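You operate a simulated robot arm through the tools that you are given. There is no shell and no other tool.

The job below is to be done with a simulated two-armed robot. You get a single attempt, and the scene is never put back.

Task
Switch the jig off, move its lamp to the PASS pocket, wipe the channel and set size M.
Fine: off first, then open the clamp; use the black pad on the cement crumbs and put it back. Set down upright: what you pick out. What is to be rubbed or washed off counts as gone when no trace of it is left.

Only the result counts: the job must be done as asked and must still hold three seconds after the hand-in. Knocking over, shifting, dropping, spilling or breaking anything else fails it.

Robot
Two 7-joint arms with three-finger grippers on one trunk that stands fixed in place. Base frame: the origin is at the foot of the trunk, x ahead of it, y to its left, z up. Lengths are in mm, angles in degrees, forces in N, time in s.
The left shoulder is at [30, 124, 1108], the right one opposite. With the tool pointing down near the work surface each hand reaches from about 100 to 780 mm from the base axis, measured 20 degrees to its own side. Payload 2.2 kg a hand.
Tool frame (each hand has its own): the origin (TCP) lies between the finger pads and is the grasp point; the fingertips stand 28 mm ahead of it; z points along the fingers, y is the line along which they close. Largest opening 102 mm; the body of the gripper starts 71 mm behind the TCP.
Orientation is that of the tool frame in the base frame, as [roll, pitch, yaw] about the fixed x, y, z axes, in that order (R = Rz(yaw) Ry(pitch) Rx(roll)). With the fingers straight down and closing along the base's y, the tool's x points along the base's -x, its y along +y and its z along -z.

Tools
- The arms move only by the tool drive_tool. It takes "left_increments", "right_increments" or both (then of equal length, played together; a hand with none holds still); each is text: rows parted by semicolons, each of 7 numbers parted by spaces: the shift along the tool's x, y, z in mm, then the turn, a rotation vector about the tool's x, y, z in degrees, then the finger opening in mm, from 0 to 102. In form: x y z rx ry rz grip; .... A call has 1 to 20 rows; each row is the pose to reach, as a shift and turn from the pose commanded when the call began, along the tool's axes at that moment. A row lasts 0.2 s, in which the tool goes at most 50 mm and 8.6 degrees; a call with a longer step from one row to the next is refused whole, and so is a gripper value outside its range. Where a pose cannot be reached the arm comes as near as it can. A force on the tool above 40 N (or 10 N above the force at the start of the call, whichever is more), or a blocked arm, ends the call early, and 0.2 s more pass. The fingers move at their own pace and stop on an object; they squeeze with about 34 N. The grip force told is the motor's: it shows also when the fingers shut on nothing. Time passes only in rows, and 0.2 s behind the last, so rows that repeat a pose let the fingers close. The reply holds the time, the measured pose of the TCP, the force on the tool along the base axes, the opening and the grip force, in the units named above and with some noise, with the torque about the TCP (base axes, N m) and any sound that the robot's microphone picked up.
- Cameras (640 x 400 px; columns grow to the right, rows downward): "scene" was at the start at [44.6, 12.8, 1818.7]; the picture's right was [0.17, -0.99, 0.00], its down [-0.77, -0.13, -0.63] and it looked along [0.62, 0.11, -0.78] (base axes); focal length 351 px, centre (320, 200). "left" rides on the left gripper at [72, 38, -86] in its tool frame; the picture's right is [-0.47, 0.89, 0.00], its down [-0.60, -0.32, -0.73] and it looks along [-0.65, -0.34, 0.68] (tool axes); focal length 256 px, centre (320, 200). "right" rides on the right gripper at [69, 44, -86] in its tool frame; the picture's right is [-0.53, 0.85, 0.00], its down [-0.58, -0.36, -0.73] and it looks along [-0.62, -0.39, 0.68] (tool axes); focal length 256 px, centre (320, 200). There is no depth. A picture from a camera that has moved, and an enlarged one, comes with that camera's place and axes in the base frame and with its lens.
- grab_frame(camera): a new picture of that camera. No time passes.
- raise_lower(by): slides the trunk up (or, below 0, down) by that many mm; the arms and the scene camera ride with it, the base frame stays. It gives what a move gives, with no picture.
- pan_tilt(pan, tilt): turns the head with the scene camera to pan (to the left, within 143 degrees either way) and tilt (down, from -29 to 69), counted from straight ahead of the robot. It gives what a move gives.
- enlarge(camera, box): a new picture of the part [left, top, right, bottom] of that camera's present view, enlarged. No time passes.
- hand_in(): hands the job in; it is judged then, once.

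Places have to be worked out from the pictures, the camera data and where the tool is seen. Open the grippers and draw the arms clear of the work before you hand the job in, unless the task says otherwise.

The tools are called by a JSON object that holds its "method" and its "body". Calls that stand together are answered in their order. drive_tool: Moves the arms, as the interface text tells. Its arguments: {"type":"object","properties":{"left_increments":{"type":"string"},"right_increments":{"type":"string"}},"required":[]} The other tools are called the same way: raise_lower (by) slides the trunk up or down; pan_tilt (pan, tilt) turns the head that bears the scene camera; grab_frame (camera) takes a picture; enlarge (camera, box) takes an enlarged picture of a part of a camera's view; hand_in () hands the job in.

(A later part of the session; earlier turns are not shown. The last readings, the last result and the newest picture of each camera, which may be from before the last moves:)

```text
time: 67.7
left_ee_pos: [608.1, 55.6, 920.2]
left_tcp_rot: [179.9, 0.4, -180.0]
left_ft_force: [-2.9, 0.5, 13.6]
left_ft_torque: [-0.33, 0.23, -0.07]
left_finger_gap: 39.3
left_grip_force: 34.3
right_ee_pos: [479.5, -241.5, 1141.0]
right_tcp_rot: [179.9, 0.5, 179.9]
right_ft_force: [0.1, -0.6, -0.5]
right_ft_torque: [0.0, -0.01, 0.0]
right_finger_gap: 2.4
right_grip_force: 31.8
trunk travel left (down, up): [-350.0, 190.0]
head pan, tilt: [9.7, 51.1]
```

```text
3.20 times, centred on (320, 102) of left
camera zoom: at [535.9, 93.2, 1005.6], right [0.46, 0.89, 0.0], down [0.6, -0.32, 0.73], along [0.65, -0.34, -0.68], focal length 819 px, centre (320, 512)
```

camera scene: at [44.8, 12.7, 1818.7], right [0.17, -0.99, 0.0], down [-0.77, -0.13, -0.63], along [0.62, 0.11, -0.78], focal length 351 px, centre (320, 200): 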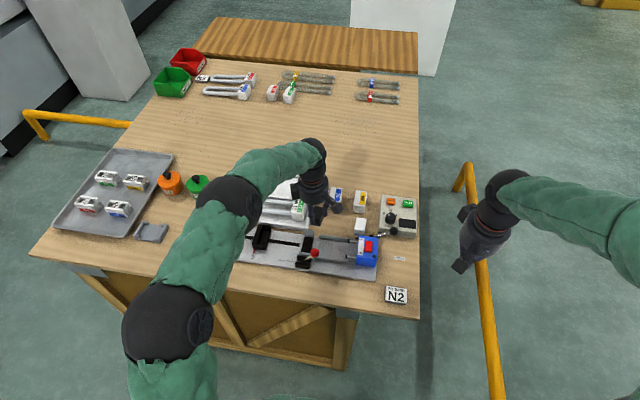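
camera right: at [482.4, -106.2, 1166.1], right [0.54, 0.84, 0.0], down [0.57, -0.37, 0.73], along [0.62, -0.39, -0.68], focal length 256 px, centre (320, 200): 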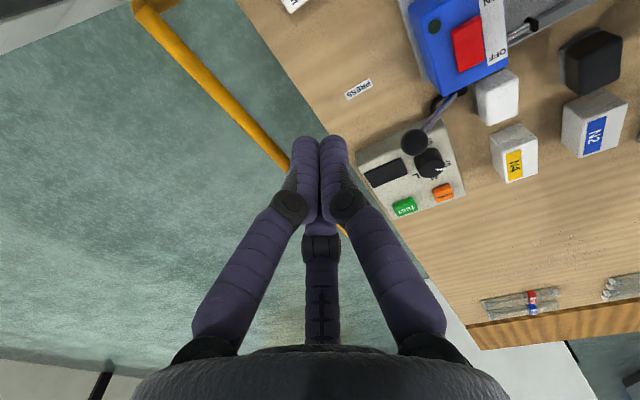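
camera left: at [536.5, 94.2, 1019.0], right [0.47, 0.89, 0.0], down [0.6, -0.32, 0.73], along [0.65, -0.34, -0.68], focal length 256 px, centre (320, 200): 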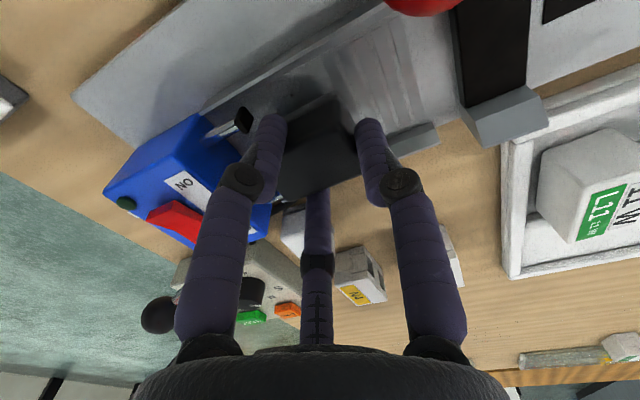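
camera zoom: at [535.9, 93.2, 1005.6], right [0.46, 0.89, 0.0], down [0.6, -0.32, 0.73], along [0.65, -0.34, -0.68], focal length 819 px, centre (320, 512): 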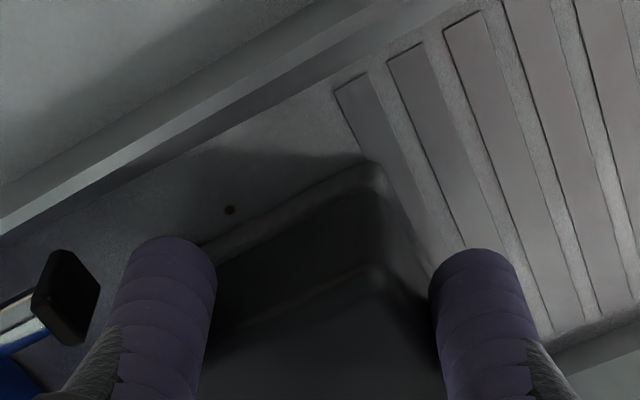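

Contact at about 14 N. I now rub: strokes across in x, then toward the pins between the two contacts, and back.

{"method": "drive_tool", "body": {"left_increments": "4 0 0 0 0 0 30; 8 0 0 0 0 0 30; 8 2 0 0 0 0 30; 4 2 0 0 0 0 30; 0 1 0 0 0 0 30; -4 0 0 0 0 0 30; -8 0 0 0 0 0 30; -8 2 0 0 0 0 30; -4 2 0 0 0 0 30; 0 0 0 0 0 0 30; 0 -4 0 0 0 0 30; 0 -8 0 0 0 0 30; 3 -8 0 0 0 0 30; 0 -8 0 0 0 0 30; -3 -8 0 0 0 0 30; 0 -6 0 0 0 0 30; 0 -3 0 0 0 0 30; 0 0 0 0 0 0 30"}}

{"method": "enlarge", "body": {"camera": "left", "box": [220, 40, 420, 165]}}

{"method": "enlarge", "body": {"camera": "scene", "box": [310, 210, 374, 265]}}

```text
time: 71.5
left_ee_pos: [609.6, 56.9, 917.3]
left_tcp_rot: [179.8, 0.2, 180.0]
left_ft_force: [0.2, 0.0, 0.1]
left_ft_torque: [0.01, 0.05, 0.04]
left_finger_gap: 40.0
left_grip_force: 7.5
right_ee_pos: [479.7, -240.1, 1139.4]
right_tcp_rot: [179.9, 0.4, 179.9]
right_ft_force: [0.1, 0.1, -0.3]
right_ft_torque: [0.0, -0.03, 0.01]
right_finger_gap: 2.0
right_grip_force: 31.4
trunk travel left (down, up): [-350.0, 190.0]
head pan, tilt: [9.7, 51.1]
```

```text
3.20 times, centred on (320, 102) of left
camera zoom: at [536.2, 93.7, 1003.2], right [0.47, 0.89, 0.0], down [0.6, -0.32, 0.73], along [0.65, -0.34, -0.68], focal length 819 px, centre (320, 512)
```

zoom: 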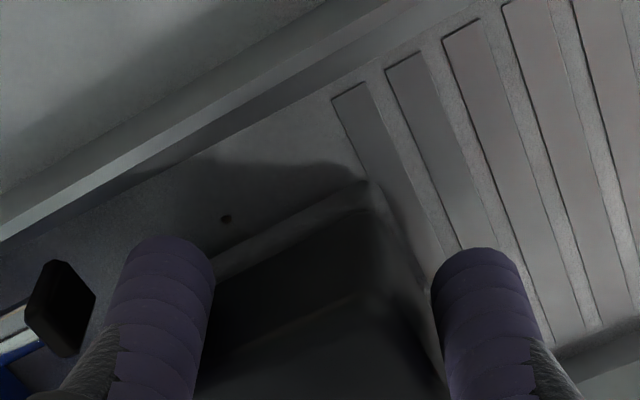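

```text
7.27 times, centred on (342, 238) of scene
camera zoom: at [44.5, 12.8, 1818.7], right [0.17, -0.99, 0.0], down [-0.77, -0.13, -0.63], along [0.62, 0.11, -0.78], focal length 2555 px, centre (160, -73)
```

zoom: 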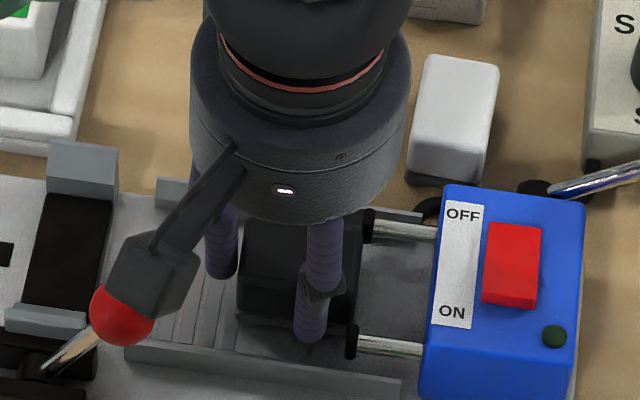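

The grip force reads only 7.5 N now, so the pad has shifted in the grip. I hold still for a moment to let the fingers re-tighten and then read again.

{"method": "drive_tool", "body": {"left_increments": "0 0 0 0 0 0 20; 0 0 0 0 0 0 20; 0 0 0 0 0 0 20"}}

{"method": "grab_frame", "body": {"camera": "left"}}

```text
time: 72.3
left_ee_pos: [608.4, 56.0, 916.6]
left_tcp_rot: [180.0, 0.1, -180.0]
left_ft_force: [0.6, -0.3, 0.0]
left_ft_torque: [0.01, 0.03, 0.03]
left_finger_gap: 40.2
left_grip_force: 14.4
right_ee_pos: [479.4, -240.5, 1140.1]
right_tcp_rot: [179.8, 0.3, 179.9]
right_ft_force: [0.4, -0.6, 0.5]
right_ft_torque: [0.0, 0.01, -0.01]
right_finger_gap: 2.2
right_grip_force: 32.1
trunk travel left (down, up): [-350.0, 190.0]
head pan, tilt: [9.7, 51.1]
```

```text
taken
camera left: at [536.5, 93.7, 1003.2], right [0.46, 0.89, 0.0], down [0.6, -0.32, 0.73], along [0.65, -0.34, -0.68], focal length 256 px, centre (320, 200)
```

left: 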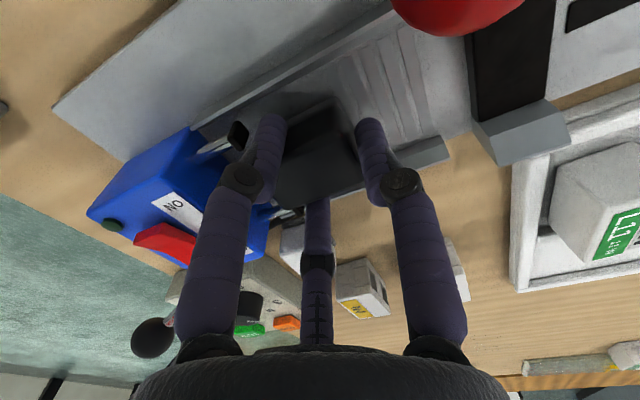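

The grip force is recovering (14 N). I hold a little longer with the same command.

{"method": "drive_tool", "body": {"left_increments": "0 0 0 0 0 0 20; 0 0 0 0 0 0 20; 0 0 0 0 0 0 20; 0 0 0 0 0 0 20; 0 0 0 0 0 0 20; 0 0 0 0 0 0 20"}}

{"method": "enlarge", "body": {"camera": "left", "box": [220, 60, 420, 185]}}

```text
time: 73.7
left_ee_pos: [608.4, 54.8, 917.6]
left_tcp_rot: [179.8, 0.0, 180.0]
left_ft_force: [-0.8, -0.1, 0.6]
left_ft_torque: [0.0, -0.02, 0.01]
left_finger_gap: 40.0
left_grip_force: 15.0
right_ee_pos: [478.6, -240.3, 1138.9]
right_tcp_rot: [179.7, 0.4, 179.9]
right_ft_force: [0.3, 0.5, 0.2]
right_ft_torque: [0.01, -0.01, -0.01]
right_finger_gap: 2.2
right_grip_force: 31.4
trunk travel left (down, up): [-350.0, 190.0]
head pan, tilt: [9.7, 51.1]
```

```text
3.20 times, centred on (320, 122) of left
camera zoom: at [536.5, 93.7, 1003.2], right [0.47, 0.89, 0.0], down [0.6, -0.32, 0.73], along [0.65, -0.34, -0.68], focal length 819 px, centre (320, 448)
```

zoom: 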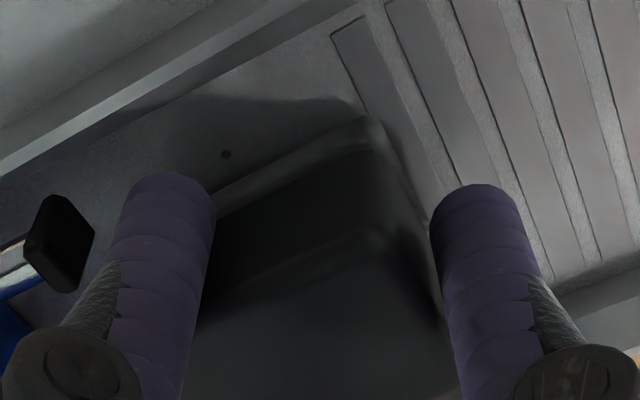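

The grip is only held by the position loop (15 N), so I raise 4 mm, reopen a little and re-grip the pad, which stands on the channel floor.

{"method": "drive_tool", "body": {"left_increments": "0 0 0 0 0 0 40; 0 0 0 0 0 0 46; 0 0 -2 0 0 0 50; 0 0 -4 0 0 0 54; 0 0 -4 0 0 0 54"}}

{"method": "enlarge", "body": {"camera": "left", "box": [220, 60, 420, 185]}}

{"method": "enlarge", "body": {"camera": "scene", "box": [310, 210, 374, 265]}}

```text
time: 74.9
left_ee_pos: [609.0, 56.8, 921.0]
left_tcp_rot: [179.9, 0.1, -179.9]
left_ft_force: [0.1, 0.7, -0.1]
left_ft_torque: [0.0, 0.0, 0.01]
left_finger_gap: 54.1
left_grip_force: 0.0
right_ee_pos: [478.5, -241.8, 1140.1]
right_tcp_rot: [179.9, 0.4, 180.0]
right_ft_force: [0.1, 0.1, 0.9]
right_ft_torque: [0.0, 0.01, -0.03]
right_finger_gap: 2.1
right_grip_force: 31.6
trunk travel left (down, up): [-350.0, 190.0]
head pan, tilt: [9.7, 51.1]
```

```text
3.20 times, centred on (320, 122) of left
camera zoom: at [536.9, 93.5, 1007.8], right [0.47, 0.89, 0.0], down [0.6, -0.32, 0.73], along [0.65, -0.34, -0.68], focal length 819 px, centre (320, 448)
```

zoom: 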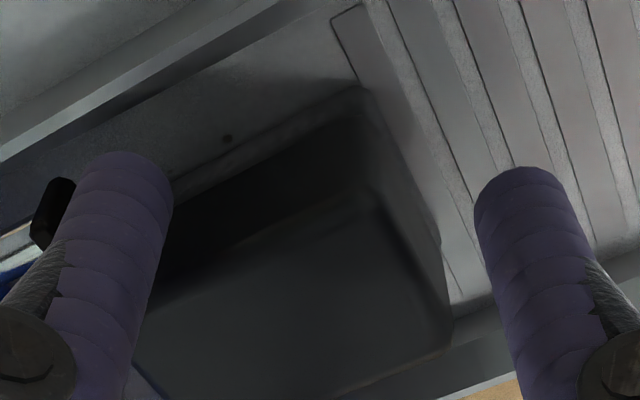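

```text
7.27 times, centred on (342, 238) of scene
camera zoom: at [44.7, 12.7, 1818.7], right [0.17, -0.99, 0.0], down [-0.77, -0.13, -0.63], along [0.62, 0.11, -0.78], focal length 2555 px, centre (160, -73)
```

zoom: 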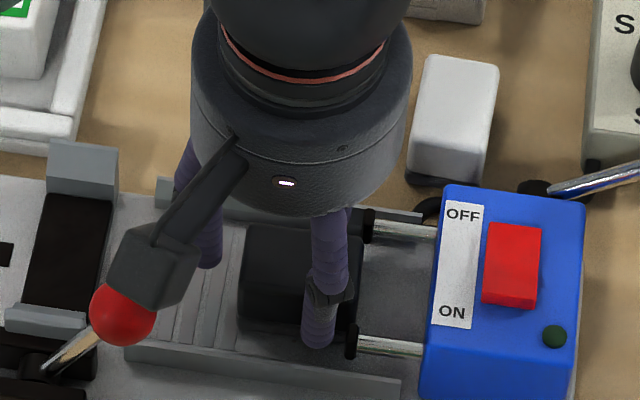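

The pad stands upright in the channel (centre about (610, 48)); one crumb is visible at about (589, 48). I shift the hand to y≈52 and re-grip.

{"method": "drive_tool", "body": {"left_increments": "0 -2.5 0 0 0 0 54; -0.5 -4.8 1 0 0 0 54; -0.5 -4.8 1.5 0 0 0 48; -0.5 -4.8 1.5 0 0 0 42; -0.5 -4.8 1.5 0 0 0 36; -0.5 -4.8 1.5 0 0 0 30; -0.5 -4.8 1.5 0 0 0 26; -0.5 -4.8 1.5 0 0 0 26"}}

{"method": "enlarge", "body": {"camera": "left", "box": [220, 60, 420, 185]}}

{"method": "enlarge", "body": {"camera": "scene", "box": [310, 210, 374, 265]}}

```text
time: 76.7
left_ee_pos: [611.1, 50.7, 920.3]
left_tcp_rot: [179.9, 0.1, -180.0]
left_ft_force: [1.1, 0.4, 2.1]
left_ft_torque: [0.03, 0.0, -0.02]
left_finger_gap: 39.7
left_grip_force: 33.4
right_ee_pos: [479.2, -240.6, 1139.6]
right_tcp_rot: [179.8, 0.4, 180.0]
right_ft_force: [0.2, -0.2, 0.5]
right_ft_torque: [0.02, 0.04, 0.02]
right_finger_gap: 2.2
right_grip_force: 31.8
trunk travel left (down, up): [-350.0, 190.0]
head pan, tilt: [9.7, 51.1]
```

```text
3.20 times, centred on (320, 122) of left
camera zoom: at [538.4, 87.8, 1006.3], right [0.46, 0.89, 0.0], down [0.6, -0.32, 0.73], along [0.65, -0.34, -0.68], focal length 819 px, centre (320, 448)
```

zoom: 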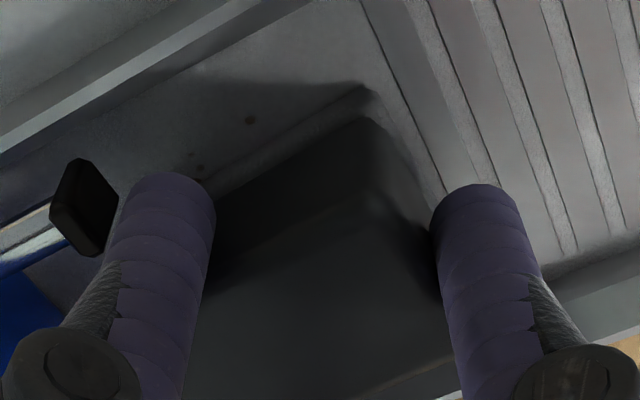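

```text
7.27 times, centred on (342, 238) of scene
camera zoom: at [44.6, 12.7, 1818.7], right [0.17, -0.99, 0.0], down [-0.77, -0.13, -0.63], along [0.62, 0.11, -0.78], focal length 2555 px, centre (160, -73)
```

zoom: 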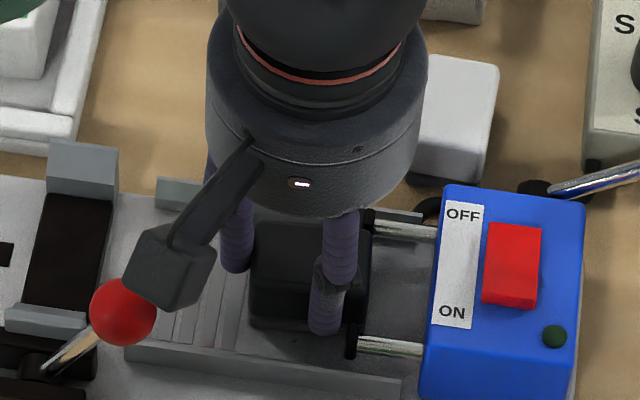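

Re-gripped at 33 N; the remaining crumbs look fainter. I rub again with light pressure: +y first to clear the pins, then strokes to the near side.

{"method": "drive_tool", "body": {"left_increments": "0 3 1 0 0 0 26; 0 7 1.5 0 0 0 26; 4 7 1.5 0 0 0 26; 8 7 1.5 0 0 0 26; 11 7 1.5 0 0 0 26; 7 7 1.5 0 0 0 26; 11 8 1.5 0 0 0 26; 7 8 1.5 0 0 0 26; 11 7 1.5 0 0 0 26; 6 7 1.5 0 0 0 26; 0 7 1.5 0 0 0 26"}}

{"method": "enlarge", "body": {"camera": "left", "box": [220, 60, 420, 185]}}

{"method": "enlarge", "body": {"camera": "scene", "box": [310, 210, 374, 265]}}

```text
time: 79.1
left_ee_pos: [606.6, 57.7, 920.0]
left_tcp_rot: [180.0, 0.2, 179.9]
left_ft_force: [-6.3, 0.2, 20.3]
left_ft_torque: [-0.18, 0.29, -0.02]
left_finger_gap: 39.8
left_grip_force: 34.4
right_ee_pos: [477.6, -240.3, 1141.1]
right_tcp_rot: [179.9, 0.5, 179.8]
right_ft_force: [0.5, -0.8, 0.1]
right_ft_torque: [-0.01, 0.0, 0.02]
right_finger_gap: 2.1
right_grip_force: 31.1
trunk travel left (down, up): [-350.0, 190.0]
head pan, tilt: [9.7, 51.1]
```

```text
3.20 times, centred on (320, 122) of left
camera zoom: at [534.8, 95.7, 1005.8], right [0.46, 0.89, 0.0], down [0.6, -0.32, 0.73], along [0.65, -0.34, -0.68], focal length 819 px, centre (320, 448)
```

zoom: 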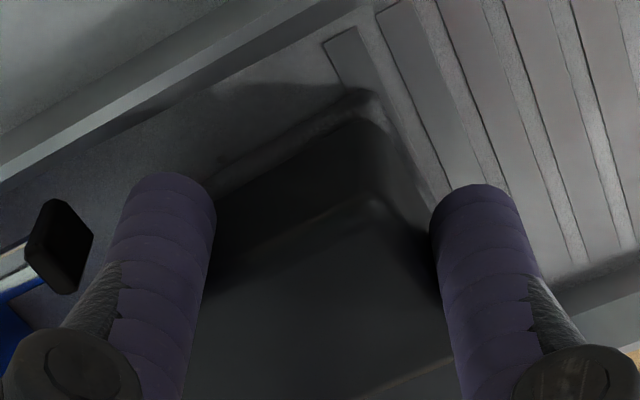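

```text
7.27 times, centred on (342, 238) of scene
camera zoom: at [41.6, 12.3, 1818.9], right [0.17, -0.99, 0.0], down [-0.77, -0.13, -0.63], along [0.62, 0.11, -0.78], focal length 2555 px, centre (160, -73)
```

zoom: 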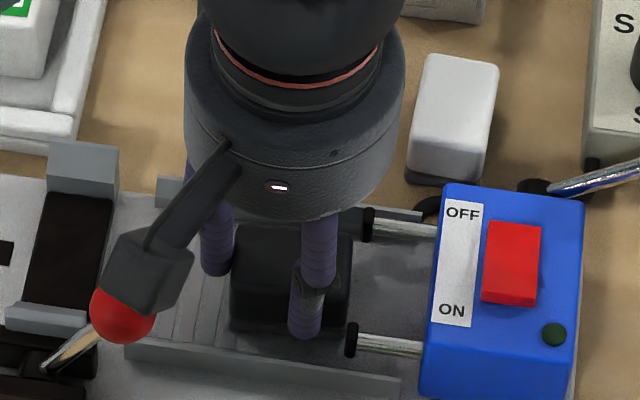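

The near side is clean now. I stroke toward the far side, then between the pins, then back to the middle.

{"method": "drive_tool", "body": {"left_increments": "-4 0 -0.5 0 0 0 26; -8 0 -0.5 0 0 0 26; -4 1 -0.5 0 0 0 26; -8 1 -0.5 0 0 0 26; -4 0 -0.5 0 0 0 26; -8 0 -0.5 0 0 0 26; -4 0 -0.5 0 0 0 26; 0 0 -0.5 0 0 0 26; 0 -4 -0.5 0 0 0 26; 0 -8 -0.5 0 0 0 26; 3 -9 -0.5 0 0 0 26; 0 -9 -0.5 0 0 0 26; -3 -9 -0.5 0 0 0 26; 0 -9 -0.5 0 0 0 26; 2 -9 -0.5 0 0 0 26; 0 -5 -0.5 0 0 0 26; 0 0 -0.5 0 0 0 26; 0 0 -1 0 0 0 26"}}

{"method": "enlarge", "body": {"camera": "left", "box": [220, 60, 420, 185]}}

{"method": "enlarge", "body": {"camera": "scene", "box": [310, 210, 374, 265]}}

```text
time: 82.9
left_ee_pos: [609.1, 58.0, 919.3]
left_tcp_rot: [179.8, -0.1, 179.9]
left_ft_force: [-0.4, -0.7, 1.4]
left_ft_torque: [-0.06, 0.02, -0.01]
left_finger_gap: 39.7
left_grip_force: 33.9
right_ee_pos: [479.7, -241.2, 1140.3]
right_tcp_rot: [179.9, 0.4, 179.9]
right_ft_force: [0.3, -0.6, 0.0]
right_ft_torque: [0.0, 0.03, 0.02]
right_finger_gap: 2.1
right_grip_force: 31.3
trunk travel left (down, up): [-350.0, 190.0]
head pan, tilt: [9.7, 51.1]
```

```text
3.20 times, centred on (320, 122) of left
camera zoom: at [537.0, 95.2, 1006.0], right [0.47, 0.89, 0.0], down [0.6, -0.32, 0.73], along [0.65, -0.34, -0.68], focal length 819 px, centre (320, 448)
```

zoom: 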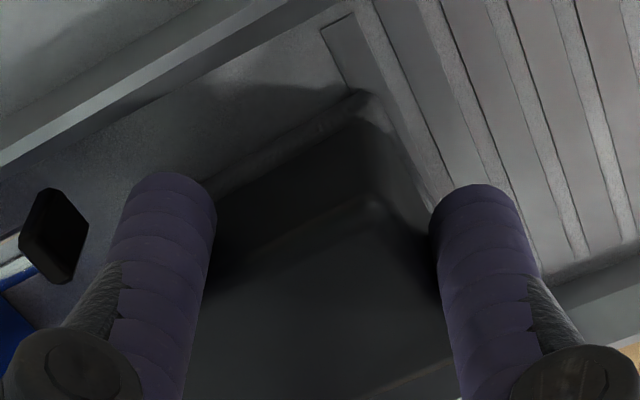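

```text
7.27 times, centred on (342, 238) of scene
camera zoom: at [44.5, 12.5, 1818.7], right [0.17, -0.99, 0.0], down [-0.77, -0.13, -0.63], along [0.62, 0.11, -0.78], focal length 2555 px, centre (160, -73)
```

zoom: 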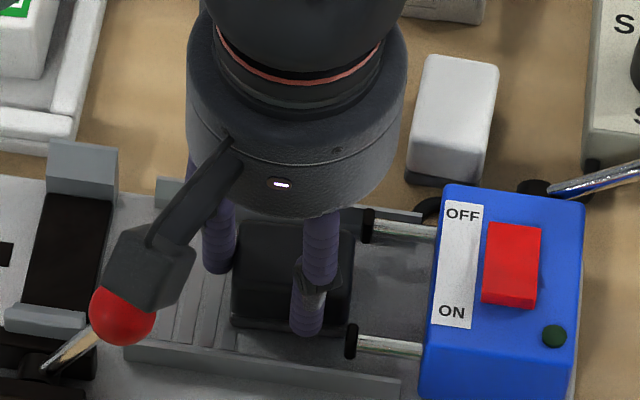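

The grip stayed firm. I lift the pad 80 mm and look at the channel floor for any remaining traces.

{"method": "drive_tool", "body": {"left_increments": "0 0 -10 0 0 0 26; 0 0 -30 0 0 0 26; 0 0 -55 0 0 0 26; 0 0 -80 0 0 0 26; -30 10 -85 0 0 0 26; -60 20 -85 0 0 0 26; -60 20 -85 0 0 0 26"}}

{"method": "enlarge", "body": {"camera": "scene", "box": [310, 215, 374, 260]}}

{"method": "grab_frame", "body": {"camera": "left"}}

{"method": "enlarge", "body": {"camera": "left", "box": [160, 0, 360, 125]}}

```text
time: 84.5
left_ee_pos: [670.8, 79.1, 1002.0]
left_tcp_rot: [179.9, 0.0, -180.0]
left_ft_force: [0.9, -0.2, -0.6]
left_ft_torque: [-0.03, 0.01, -0.01]
left_finger_gap: 39.9
left_grip_force: 33.9
right_ee_pos: [479.8, -241.7, 1140.4]
right_tcp_rot: [179.9, 0.4, 179.9]
right_ft_force: [-0.1, 0.1, 0.1]
right_ft_torque: [0.01, -0.05, -0.02]
right_finger_gap: 2.3
right_grip_force: 31.4
trunk travel left (down, up): [-350.0, 190.0]
head pan, tilt: [9.7, 51.1]
```

```text
8.89 times, centred on (342, 238) of scene
camera zoom: at [44.1, 12.7, 1818.7], right [0.17, -0.99, 0.0], down [-0.77, -0.13, -0.63], along [0.62, 0.11, -0.78], focal length 3123 px, centre (124, -133)
```

zoom: 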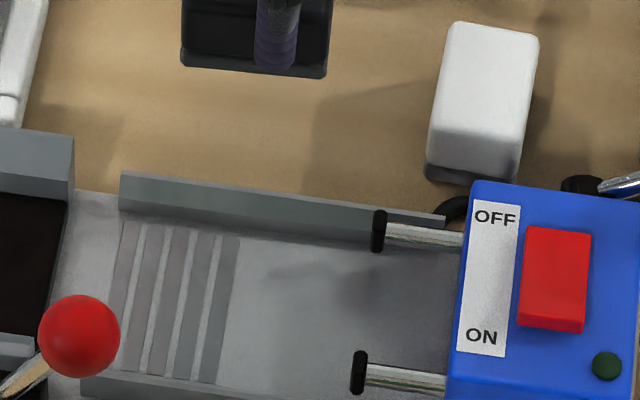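

```text
taken
camera left: at [597.6, 116.6, 1088.3], right [0.47, 0.89, 0.0], down [0.6, -0.32, 0.73], along [0.65, -0.34, -0.68], focal length 256 px, centre (320, 200)
```

left: 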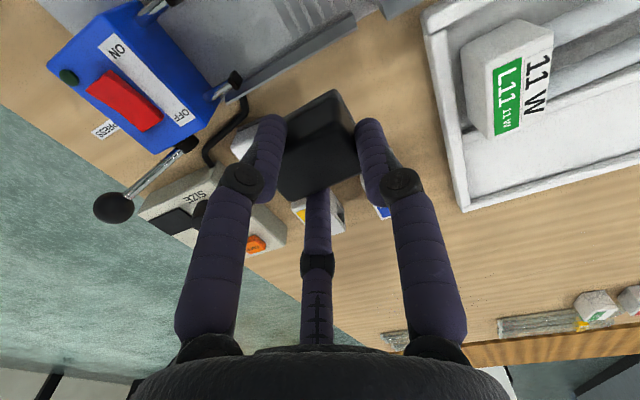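

```text
3.20 times, centred on (260, 62) of left
camera zoom: at [597.6, 116.6, 1088.3], right [0.47, 0.89, 0.0], down [0.6, -0.32, 0.73], along [0.65, -0.34, -0.68], focal length 819 px, centre (512, 640)
```

zoom: 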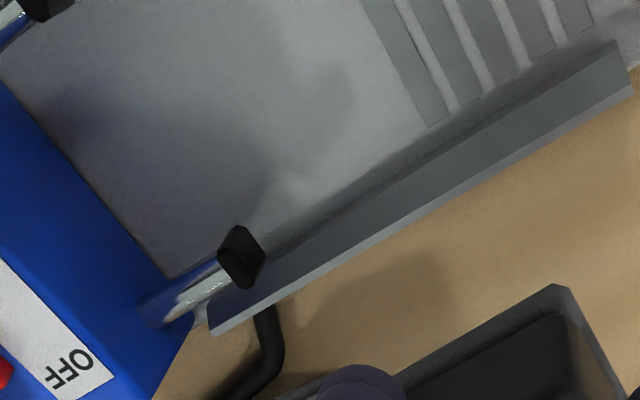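

The floor looks clean; I enlarge further to make sure no faint trace is left before putting the pad back.

{"method": "enlarge", "body": {"camera": "scene", "box": [328, 236, 360, 256]}}

{"method": "enlarge", "body": {"camera": "left", "box": [150, 0, 280, 80]}}

```text
16.00 times, centred on (344, 246) of scene
camera zoom: at [44.1, 12.7, 1818.7], right [0.17, -0.99, 0.0], down [-0.77, -0.13, -0.63], along [0.62, 0.11, -0.78], focal length 5621 px, centre (-64, -536)
```

zoom: 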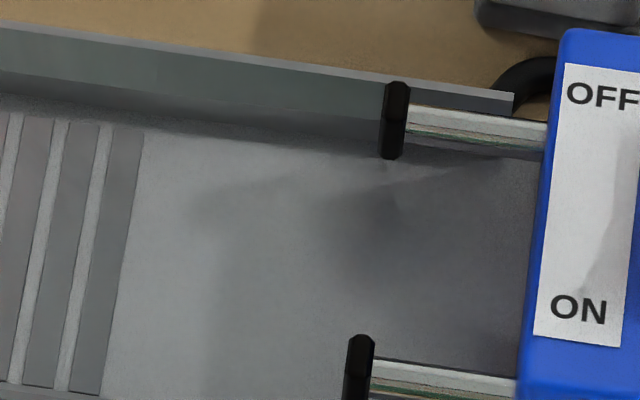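

```text
4.92 times, centred on (215, 40) of left
camera zoom: at [597.6, 116.6, 1088.3], right [0.47, 0.89, 0.0], down [0.6, -0.32, 0.73], along [0.65, -0.34, -0.68], focal length 1260 px, centre (837, 988)
```

zoom: 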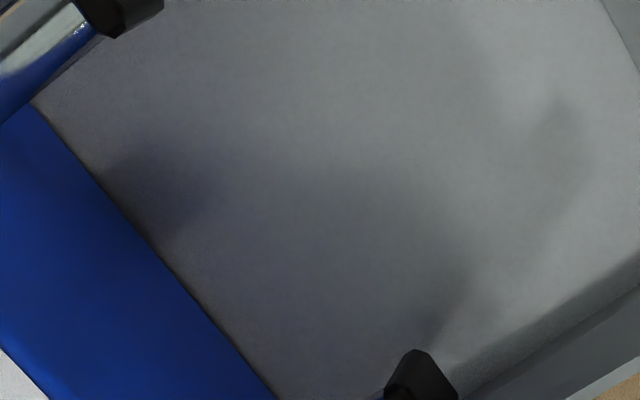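

The channel is spotless. I carry the pad back to its place, turning the hand to the pick-up heading (yaw about -84°).

{"method": "drive_tool", "body": {"left_increments": "-4 0 0 0 0 -8 26; -8 0 0 0 0 -16 26; -12 1 0 0 0 -24 26; -16 1 0 0 0 -32 26; -20 1 0 0 0 -40 26; -24 2 0 0 0 -48 26; -28 2 0 0 0 -56 26; -32 2 0 0 0 -64 26; -36 3 0 0 0 -72 26; -40 3 0 0 0 -80 26; -43 3 0 0 0 -88 26; -45.7 3.4 0 0 0 -96 26; -45.7 3.4 0 0 0 -96 26"}}

{"method": "grab_frame", "body": {"camera": "left"}}

{"method": "enlarge", "body": {"camera": "scene", "box": [305, 160, 369, 240]}}

```text
time: 87.3
left_ee_pos: [715.6, 81.6, 1005.4]
left_tcp_rot: [-180.0, 0.1, -83.9]
left_ft_force: [-0.3, -0.1, -0.8]
left_ft_torque: [0.01, 0.0, 0.04]
left_finger_gap: 39.5
left_grip_force: 33.9
right_ee_pos: [479.8, -241.4, 1139.3]
right_tcp_rot: [180.0, 0.4, 179.9]
right_ft_force: [0.3, 1.0, -1.2]
right_ft_torque: [0.01, 0.03, 0.01]
right_finger_gap: 1.9
right_grip_force: 31.5
trunk travel left (down, up): [-350.0, 190.0]
head pan, tilt: [9.7, 51.1]
```

```text
taken
camera left: at [685.3, 4.9, 1091.3], right [-0.93, 0.37, 0.0], down [0.25, 0.63, 0.73], along [0.27, 0.68, -0.68], focal length 256 px, centre (320, 200)
```

left: 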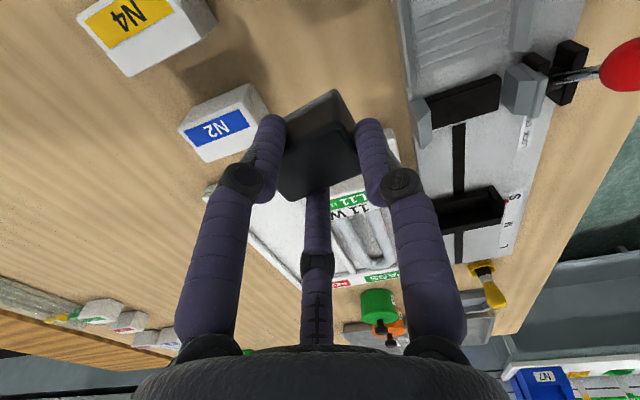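

```text
5.00 times, centred on (337, 200) of scene
camera zoom: at [44.7, 12.7, 1818.7], right [0.17, -0.99, 0.0], down [-0.77, -0.13, -0.63], along [0.62, 0.11, -0.78], focal length 1756 px, centre (235, 200)
```

zoom: 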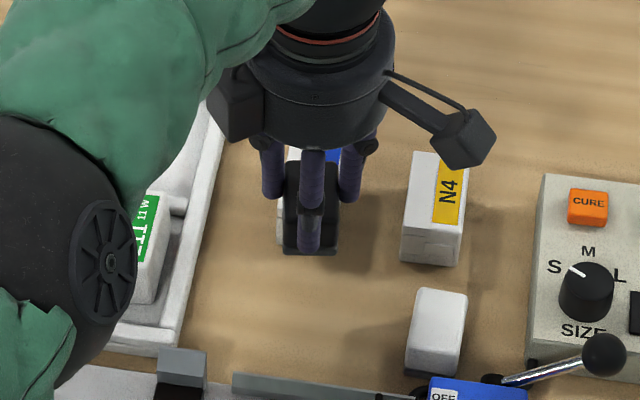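

The pad is above its old place. I descend to a few mm above the table and re-measure.

{"method": "drive_tool", "body": {"left_increments": "0 0 25 0 0 0 26; 0 0 50 0 0 0 26; 0 0 72 0 0 0 26; 0 0 86 0 0 0 26; 0 0 90 0 0 0 26; 0 0 90 0 0 0 26"}}

{"method": "enlarge", "body": {"camera": "scene", "box": [305, 180, 369, 240]}}

```text
time: 88.7
left_ee_pos: [714.7, 81.7, 915.9]
left_tcp_rot: [-179.8, 0.1, -84.0]
left_ft_force: [-0.8, 0.3, -1.1]
left_ft_torque: [0.02, 0.02, -0.01]
left_finger_gap: 39.7
left_grip_force: 34.3
right_ee_pos: [479.5, -240.3, 1139.4]
right_tcp_rot: [179.8, 0.4, 179.9]
right_ft_force: [-0.4, -0.1, 0.1]
right_ft_torque: [0.0, -0.01, -0.01]
right_finger_gap: 1.9
right_grip_force: 31.2
trunk travel left (down, up): [-350.0, 190.0]
head pan, tilt: [9.7, 51.1]
```

```text
6.67 times, centred on (337, 210) of scene
camera zoom: at [44.8, 12.7, 1818.7], right [0.17, -0.99, 0.0], down [-0.77, -0.13, -0.63], along [0.62, 0.11, -0.78], focal length 2342 px, centre (207, 133)
```

zoom: 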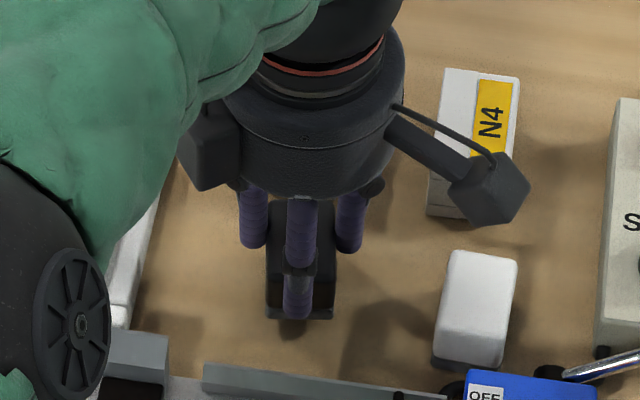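

Compared with the first picture the pad lines up with its old footprint to about 1 mm. I lower the last 9 mm.

{"method": "drive_tool", "body": {"left_increments": "0 0 4 0 0 0 26; 0 0 7 0 0 0 26; 0 0 8 0 0 0 26; 0 0 8 0 0 0 26"}}

```text
time: 89.7
left_ee_pos: [716.5, 81.0, 908.2]
left_tcp_rot: [-179.8, 0.1, -84.0]
left_ft_force: [0.8, 0.7, 0.9]
left_ft_torque: [-0.02, 0.0, 0.0]
left_finger_gap: 39.6
left_grip_force: 33.7
right_ee_pos: [480.1, -241.1, 1140.1]
right_tcp_rot: [179.9, 0.4, 179.9]
right_ft_force: [0.2, 0.9, -0.1]
right_ft_torque: [0.0, 0.0, -0.03]
right_finger_gap: 2.1
right_grip_force: 31.2
trunk travel left (down, up): [-350.0, 190.0]
head pan, tilt: [9.7, 51.1]
```

Still no clear contact at 908; I go down by 1 mm steps.

{"method": "drive_tool", "body": {"left_increments": "0 0 1 0 0 0 26; 0 0 2 0 0 0 26; 0 0 2 0 0 0 26"}}

```text
time: 90.5
left_ee_pos: [716.4, 81.1, 907.5]
left_tcp_rot: [-179.6, 0.0, -84.0]
left_ft_force: [-3.1, -0.6, 15.6]
left_ft_torque: [-0.13, 0.46, 0.02]
left_finger_gap: 39.7
left_grip_force: 33.5
right_ee_pos: [478.2, -240.6, 1141.0]
right_tcp_rot: [179.9, 0.4, 179.8]
right_ft_force: [-0.1, -0.2, -0.1]
right_ft_torque: [0.0, -0.04, -0.01]
right_finger_gap: 2.1
right_grip_force: 32.2
trunk travel left (down, up): [-350.0, 190.0]
head pan, tilt: [9.7, 51.1]
```

Touchdown (15 N). I ease off 1.5 mm, then open the fingers slowly.

{"method": "drive_tool", "body": {"left_increments": "0 0 -1.5 0 0 0 26; 0 0 -1.5 0 0 0 34; 0 0 -1.5 0 0 0 40; 0 0 -1.5 0 0 0 44; 0 0 -1.5 0 0 0 50; 0 0 -1.5 0 0 0 56; 0 0 -1.5 0 0 0 60; 0 0 -10 0 0 0 60; 0 0 -30 0 0 0 60; 0 0 -60 0 0 0 60; 0 0 -100 0 0 0 60"}}

{"method": "grab_frame", "body": {"camera": "left"}}

{"method": "enlarge", "body": {"camera": "scene", "box": [305, 180, 369, 240]}}

```text
time: 92.9
left_ee_pos: [712.1, 80.2, 1003.8]
left_tcp_rot: [-179.9, 0.0, -84.0]
left_ft_force: [-0.8, -0.4, -0.2]
left_ft_torque: [0.0, -0.01, -0.01]
left_finger_gap: 59.7
left_grip_force: 0.0
right_ee_pos: [479.1, -241.5, 1140.6]
right_tcp_rot: [179.8, 0.4, 179.9]
right_ft_force: [-0.4, 0.2, -0.8]
right_ft_torque: [0.04, -0.06, 0.03]
right_finger_gap: 2.0
right_grip_force: 31.7
trunk travel left (down, up): [-350.0, 190.0]
head pan, tilt: [9.7, 51.1]
```

```text
taken
camera left: at [682.3, 5.0, 1090.5], right [-0.93, 0.37, 0.0], down [0.25, 0.63, 0.73], along [0.27, 0.68, -0.68], focal length 256 px, centre (320, 200)
```

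left: 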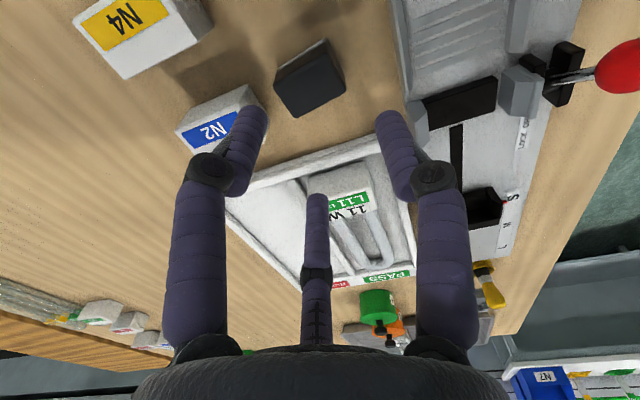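

```text
6.67 times, centred on (337, 210) of scene
camera zoom: at [43.7, 12.6, 1818.7], right [0.17, -0.99, 0.0], down [-0.77, -0.13, -0.63], along [0.62, 0.11, -0.78], focal length 2342 px, centre (207, 133)
```

zoom: 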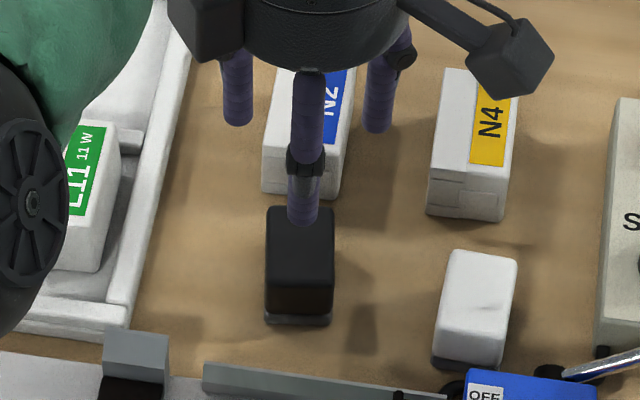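

The pad is back on its spot. Next the stop: S and M marks are 60 mm apart in y (306.7 → 366.5). I bring the left hand, fingers closed and turned back to yaw 180, over the open side of the stop.

{"method": "drive_tool", "body": {"left_increments": "-15 7 0 0 0 8 60; -31 14 0 0 0 16 40; -46 21 0 0 0 24 20; -62 28 0 0 0 32 0; -77 35 0 0 0 40 0; -92 42 0 0 0 48 0; -108 49 0 0 0 56 0; -123 56 0 0 0 64 0; -139 63 0 0 0 72 0; -154 70 0 0 0 80 0; -170 77 0 0 0 88 0; -185 84 0 0 0 96 0; -185 84 0 0 0 96 0"}}

{"method": "grab_frame", "body": {"camera": "left"}}

{"method": "enlarge", "body": {"camera": "scene", "box": [200, 200, 320, 275]}}

```text
time: 95.7
left_ee_pos: [612.0, 255.9, 1003.3]
left_tcp_rot: [179.9, 0.2, 179.9]
left_ft_force: [-0.9, -0.1, 0.5]
left_ft_torque: [0.0, -0.02, 0.02]
left_finger_gap: 2.2
left_grip_force: 31.3
right_ee_pos: [480.1, -241.2, 1140.8]
right_tcp_rot: [179.9, 0.4, 179.9]
right_ft_force: [-0.2, 0.1, 0.2]
right_ft_torque: [0.0, 0.02, 0.0]
right_finger_gap: 2.1
right_grip_force: 31.6
trunk travel left (down, up): [-350.0, 190.0]
head pan, tilt: [9.7, 51.1]
```

```text
taken
camera left: at [539.8, 293.3, 1089.6], right [0.47, 0.88, 0.0], down [0.6, -0.32, 0.73], along [0.65, -0.34, -0.68], focal length 256 px, centre (320, 200)
```

left: 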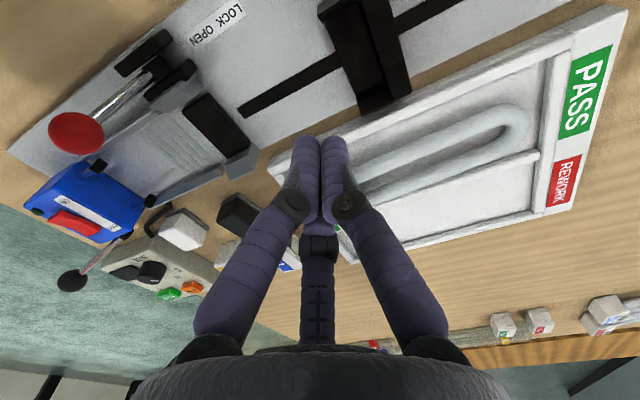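

```text
5.33 times, centred on (260, 238) of scene
camera zoom: at [45.0, 12.3, 1818.7], right [0.17, -0.99, 0.0], down [-0.77, -0.13, -0.63], along [0.62, 0.11, -0.78], focal length 1874 px, centre (640, 0)
```

zoom: 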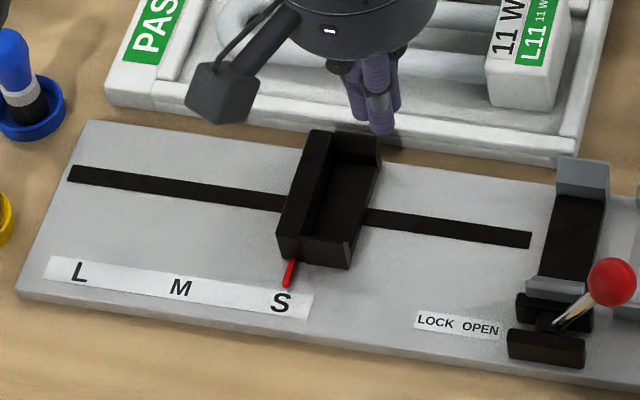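

I zoom in on the stop from the left camera to measure its wall and interior.

{"method": "enlarge", "body": {"camera": "left", "box": [300, 0, 460, 120]}}

{"method": "enlarge", "body": {"camera": "scene", "box": [240, 220, 290, 260]}}

```text
3.33 times, centred on (380, 60) of left
camera zoom: at [539.8, 293.3, 1089.6], right [0.47, 0.88, 0.0], down [0.6, -0.32, 0.73], along [0.65, -0.34, -0.68], focal length 853 px, centre (120, 667)
```

zoom: 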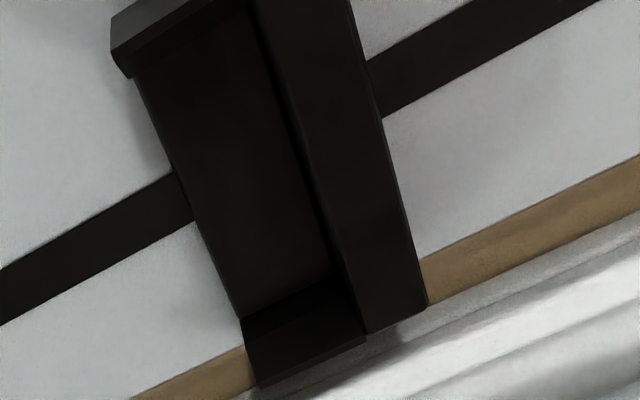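

```text
10.00 times, centred on (265, 240) of scene
camera zoom: at [45.0, 12.3, 1818.7], right [0.17, -0.99, 0.0], down [-0.77, -0.13, -0.63], along [0.62, 0.11, -0.78], focal length 3513 px, centre (870, -200)
```

zoom: 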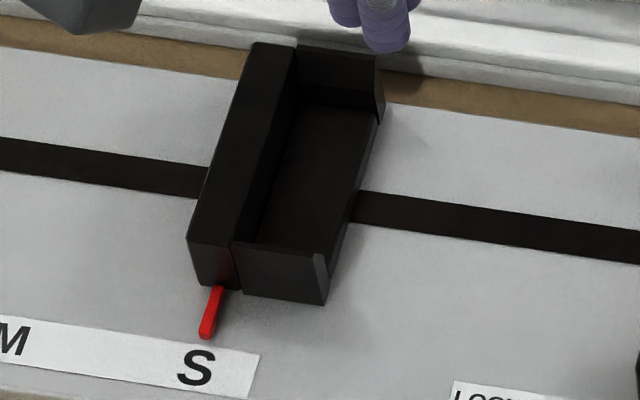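

The back wall spans y 300–315 with its top at about z 899. I lower the closed fingers inside the stop at (609, 278), tip about z 887.

{"method": "drive_tool", "body": {"left_increments": "1 8 15 0 0 0 0; 2.5 16 30 0 0 0 0; 2.5 22.5 50 0 0 0 0; 2.5 22.5 68 0 0 0 0; 2.5 22.5 80 0 0 0 0; 2.5 22.5 88 0 0 0 0; 2.5 22.5 88 0 0 0 0"}}

{"method": "grab_frame", "body": {"camera": "left"}}

{"method": "enlarge", "body": {"camera": "scene", "box": [240, 215, 290, 255]}}

```text
time: 97.3
left_ee_pos: [609.4, 279.0, 915.4]
left_tcp_rot: [179.8, 0.0, -180.0]
left_ft_force: [-0.7, -0.1, 0.0]
left_ft_torque: [0.0, 0.02, -0.01]
left_finger_gap: 2.0
left_grip_force: 31.5
right_ee_pos: [480.5, -240.3, 1140.6]
right_tcp_rot: [179.9, 0.5, 179.9]
right_ft_force: [-0.3, -0.3, -0.6]
right_ft_torque: [0.04, 0.0, -0.03]
right_finger_gap: 2.0
right_grip_force: 31.3
trunk travel left (down, up): [-350.0, 190.0]
head pan, tilt: [9.7, 51.1]
```

```text
taken
camera left: at [536.9, 316.2, 1002.6], right [0.46, 0.89, 0.0], down [0.6, -0.32, 0.73], along [0.65, -0.34, -0.68], focal length 256 px, centre (320, 200)
```

left: 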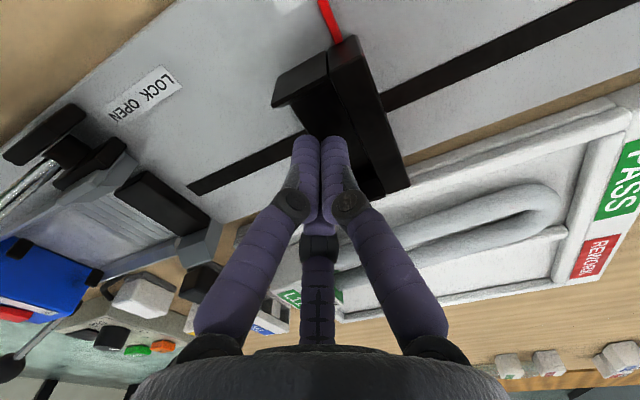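

```text
10.00 times, centred on (265, 235) of scene
camera zoom: at [44.5, 12.8, 1818.7], right [0.17, -0.99, 0.0], down [-0.77, -0.13, -0.63], along [0.62, 0.11, -0.78], focal length 3513 px, centre (870, -150)
```

zoom: 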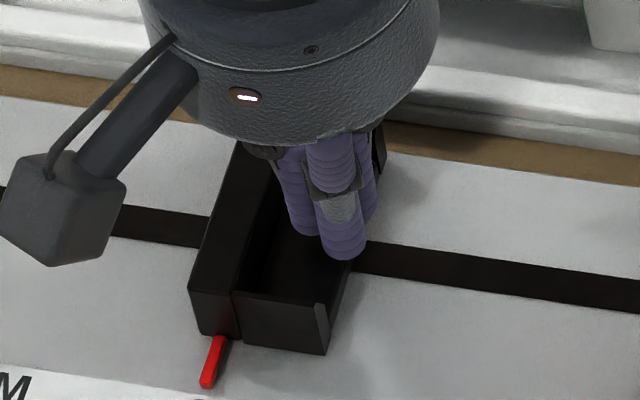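

The fingertips are inside the stop. I push in +y in 4 mm steps, 28 mm in all, and look at force and pointer.

{"method": "drive_tool", "body": {"left_increments": "0 4 0 0 0 0 0; 0 8 0 0 0 0 0; 0 12 0 0 0 0 0; 0 16 0 0 0 0 0; 0 20 0 0 0 0 0; 0 24 0 0 0 0 0; 0 28 0 0 0 0 0; 0 28 0 0 0 0 0"}}

{"method": "enlarge", "body": {"camera": "scene", "box": [200, 215, 290, 270]}}

```text
time: 99.1
left_ee_pos: [609.7, 306.8, 917.8]
left_tcp_rot: [179.9, 0.1, 180.0]
left_ft_force: [-0.1, -0.5, 0.2]
left_ft_torque: [0.01, -0.04, 0.02]
left_finger_gap: 2.3
left_grip_force: 31.8
right_ee_pos: [479.1, -241.3, 1140.7]
right_tcp_rot: [180.0, 0.4, 179.9]
right_ft_force: [0.1, 0.0, -0.1]
right_ft_torque: [0.02, -0.03, 0.02]
right_finger_gap: 2.0
right_grip_force: 31.3
trunk travel left (down, up): [-350.0, 190.0]
head pan, tilt: [9.7, 51.1]
```

```text
7.11 times, centred on (245, 242) of scene
camera zoom: at [44.7, 12.7, 1818.7], right [0.17, -0.99, 0.0], down [-0.77, -0.13, -0.63], along [0.62, 0.11, -0.78], focal length 2498 px, centre (853, -102)
```

zoom: 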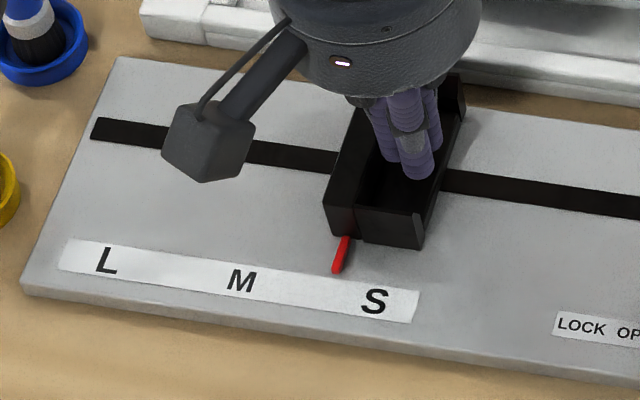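

The stop slides freely and has moved about 20 mm. I push another 36 mm and then fine-tune.

{"method": "drive_tool", "body": {"left_increments": "0 4 0 0 0 0 0; 0 8 0 0 0 0 0; 0 12 0 0 0 0 0; 0 16 0 0 0 0 0; 0 20 0 0 0 0 0; 0 24 0 0 0 0 0; 0 28 0 0 0 0 0; 0 32 0 0 0 0 0; 0 36 0 0 0 0 0; 0 36 0 0 0 0 0"}}

{"method": "enlarge", "body": {"camera": "scene", "box": [200, 215, 290, 270]}}

{"method": "enlarge", "body": {"camera": "scene", "box": [216, 240, 248, 260]}}

{"method": "grab_frame", "body": {"camera": "left"}}

```text
time: 101.3
left_ee_pos: [611.8, 342.8, 918.6]
left_tcp_rot: [179.9, 0.0, -180.0]
left_ft_force: [-0.7, -0.4, 0.0]
left_ft_torque: [0.03, -0.01, 0.0]
left_finger_gap: 2.1
left_grip_force: 31.6
right_ee_pos: [480.2, -239.6, 1140.2]
right_tcp_rot: [179.8, 0.4, 179.9]
right_ft_force: [0.1, 0.2, -0.1]
right_ft_torque: [-0.01, 0.02, 0.0]
right_finger_gap: 2.0
right_grip_force: 31.6
trunk travel left (down, up): [-350.0, 190.0]
head pan, tilt: [9.7, 51.1]
```

```text
7.11 times, centred on (245, 242) of scene
camera zoom: at [44.7, 12.7, 1818.7], right [0.17, -0.99, 0.0], down [-0.77, -0.13, -0.63], along [0.62, 0.11, -0.78], focal length 2498 px, centre (853, -102)
```

zoom: 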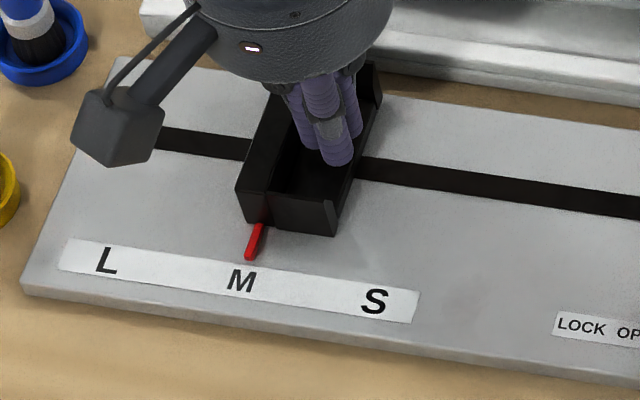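

```text
16.00 times, centred on (232, 250) of scene
camera zoom: at [44.7, 12.7, 1818.7], right [0.17, -0.99, 0.0], down [-0.77, -0.13, -0.63], along [0.62, 0.11, -0.78], focal length 5621 px, centre (1728, -600)
```

zoom: 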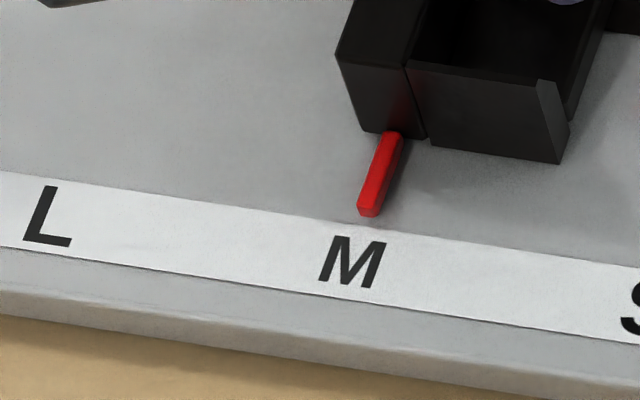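

```text
taken
camera left: at [537.4, 380.4, 1003.6], right [0.46, 0.89, 0.0], down [0.6, -0.32, 0.73], along [0.65, -0.34, -0.68], focal length 256 px, centre (320, 200)
```

left: 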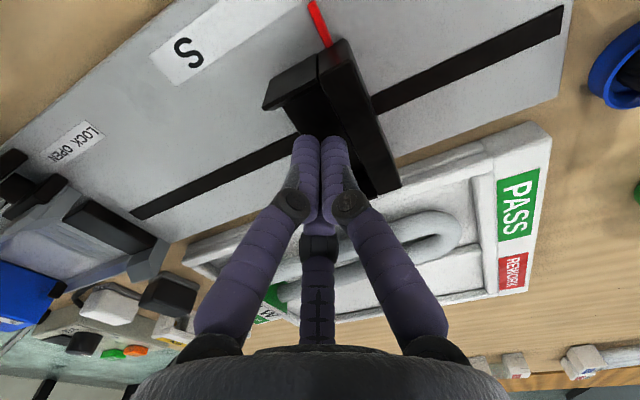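

The pointer is about 2 mm short of M's centre (364.4 vs 366.5). I nudge 2 mm more.

{"method": "drive_tool", "body": {"left_increments": "0 1 0 0 0 0 0; 0 2 0 0 0 0 0; 0 2 0 0 0 0 0"}}

{"method": "enlarge", "body": {"camera": "scene", "box": [200, 215, 290, 270]}}

{"method": "enlarge", "body": {"camera": "scene", "box": [216, 240, 248, 260]}}

```text
time: 102.1
left_ee_pos: [610.0, 345.8, 917.3]
left_tcp_rot: [180.0, 0.1, 180.0]
left_ft_force: [-0.4, 0.2, -0.4]
left_ft_torque: [-0.04, 0.01, -0.01]
left_finger_gap: 2.0
left_grip_force: 32.0
right_ee_pos: [478.4, -241.4, 1139.5]
right_tcp_rot: [179.9, 0.4, 179.9]
right_ft_force: [-0.2, -0.2, -0.7]
right_ft_torque: [0.0, -0.01, 0.0]
right_finger_gap: 2.4
right_grip_force: 31.5
trunk travel left (down, up): [-350.0, 190.0]
head pan, tilt: [9.7, 51.1]
```

```text
7.11 times, centred on (245, 242) of scene
camera zoom: at [44.7, 12.8, 1818.7], right [0.17, -0.99, 0.0], down [-0.77, -0.13, -0.63], along [0.62, 0.11, -0.78], focal length 2498 px, centre (853, -102)
```

zoom: 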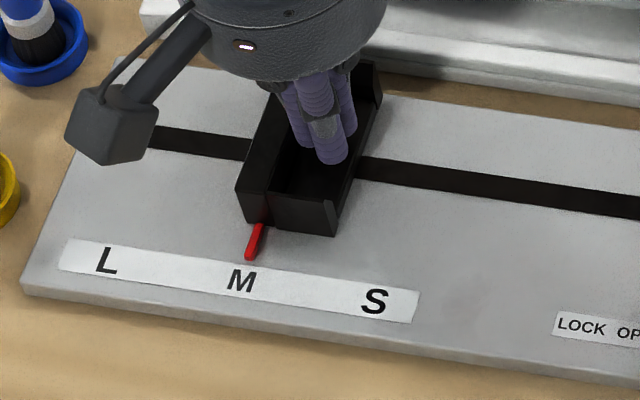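

```text
16.00 times, centred on (232, 250) of scene
camera zoom: at [44.7, 12.8, 1818.7], right [0.17, -0.99, 0.0], down [-0.77, -0.13, -0.63], along [0.62, 0.11, -0.78], focal length 5621 px, centre (1728, -600)
```

zoom: 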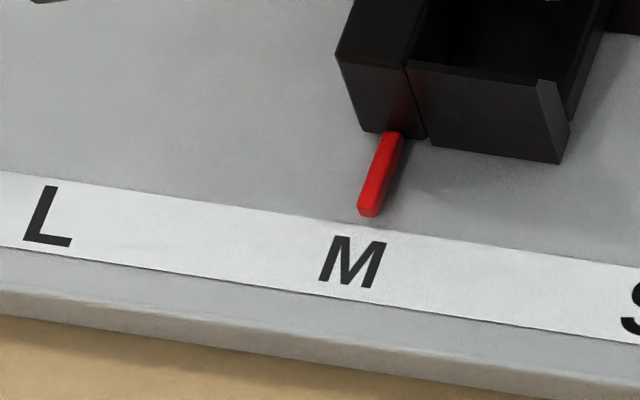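

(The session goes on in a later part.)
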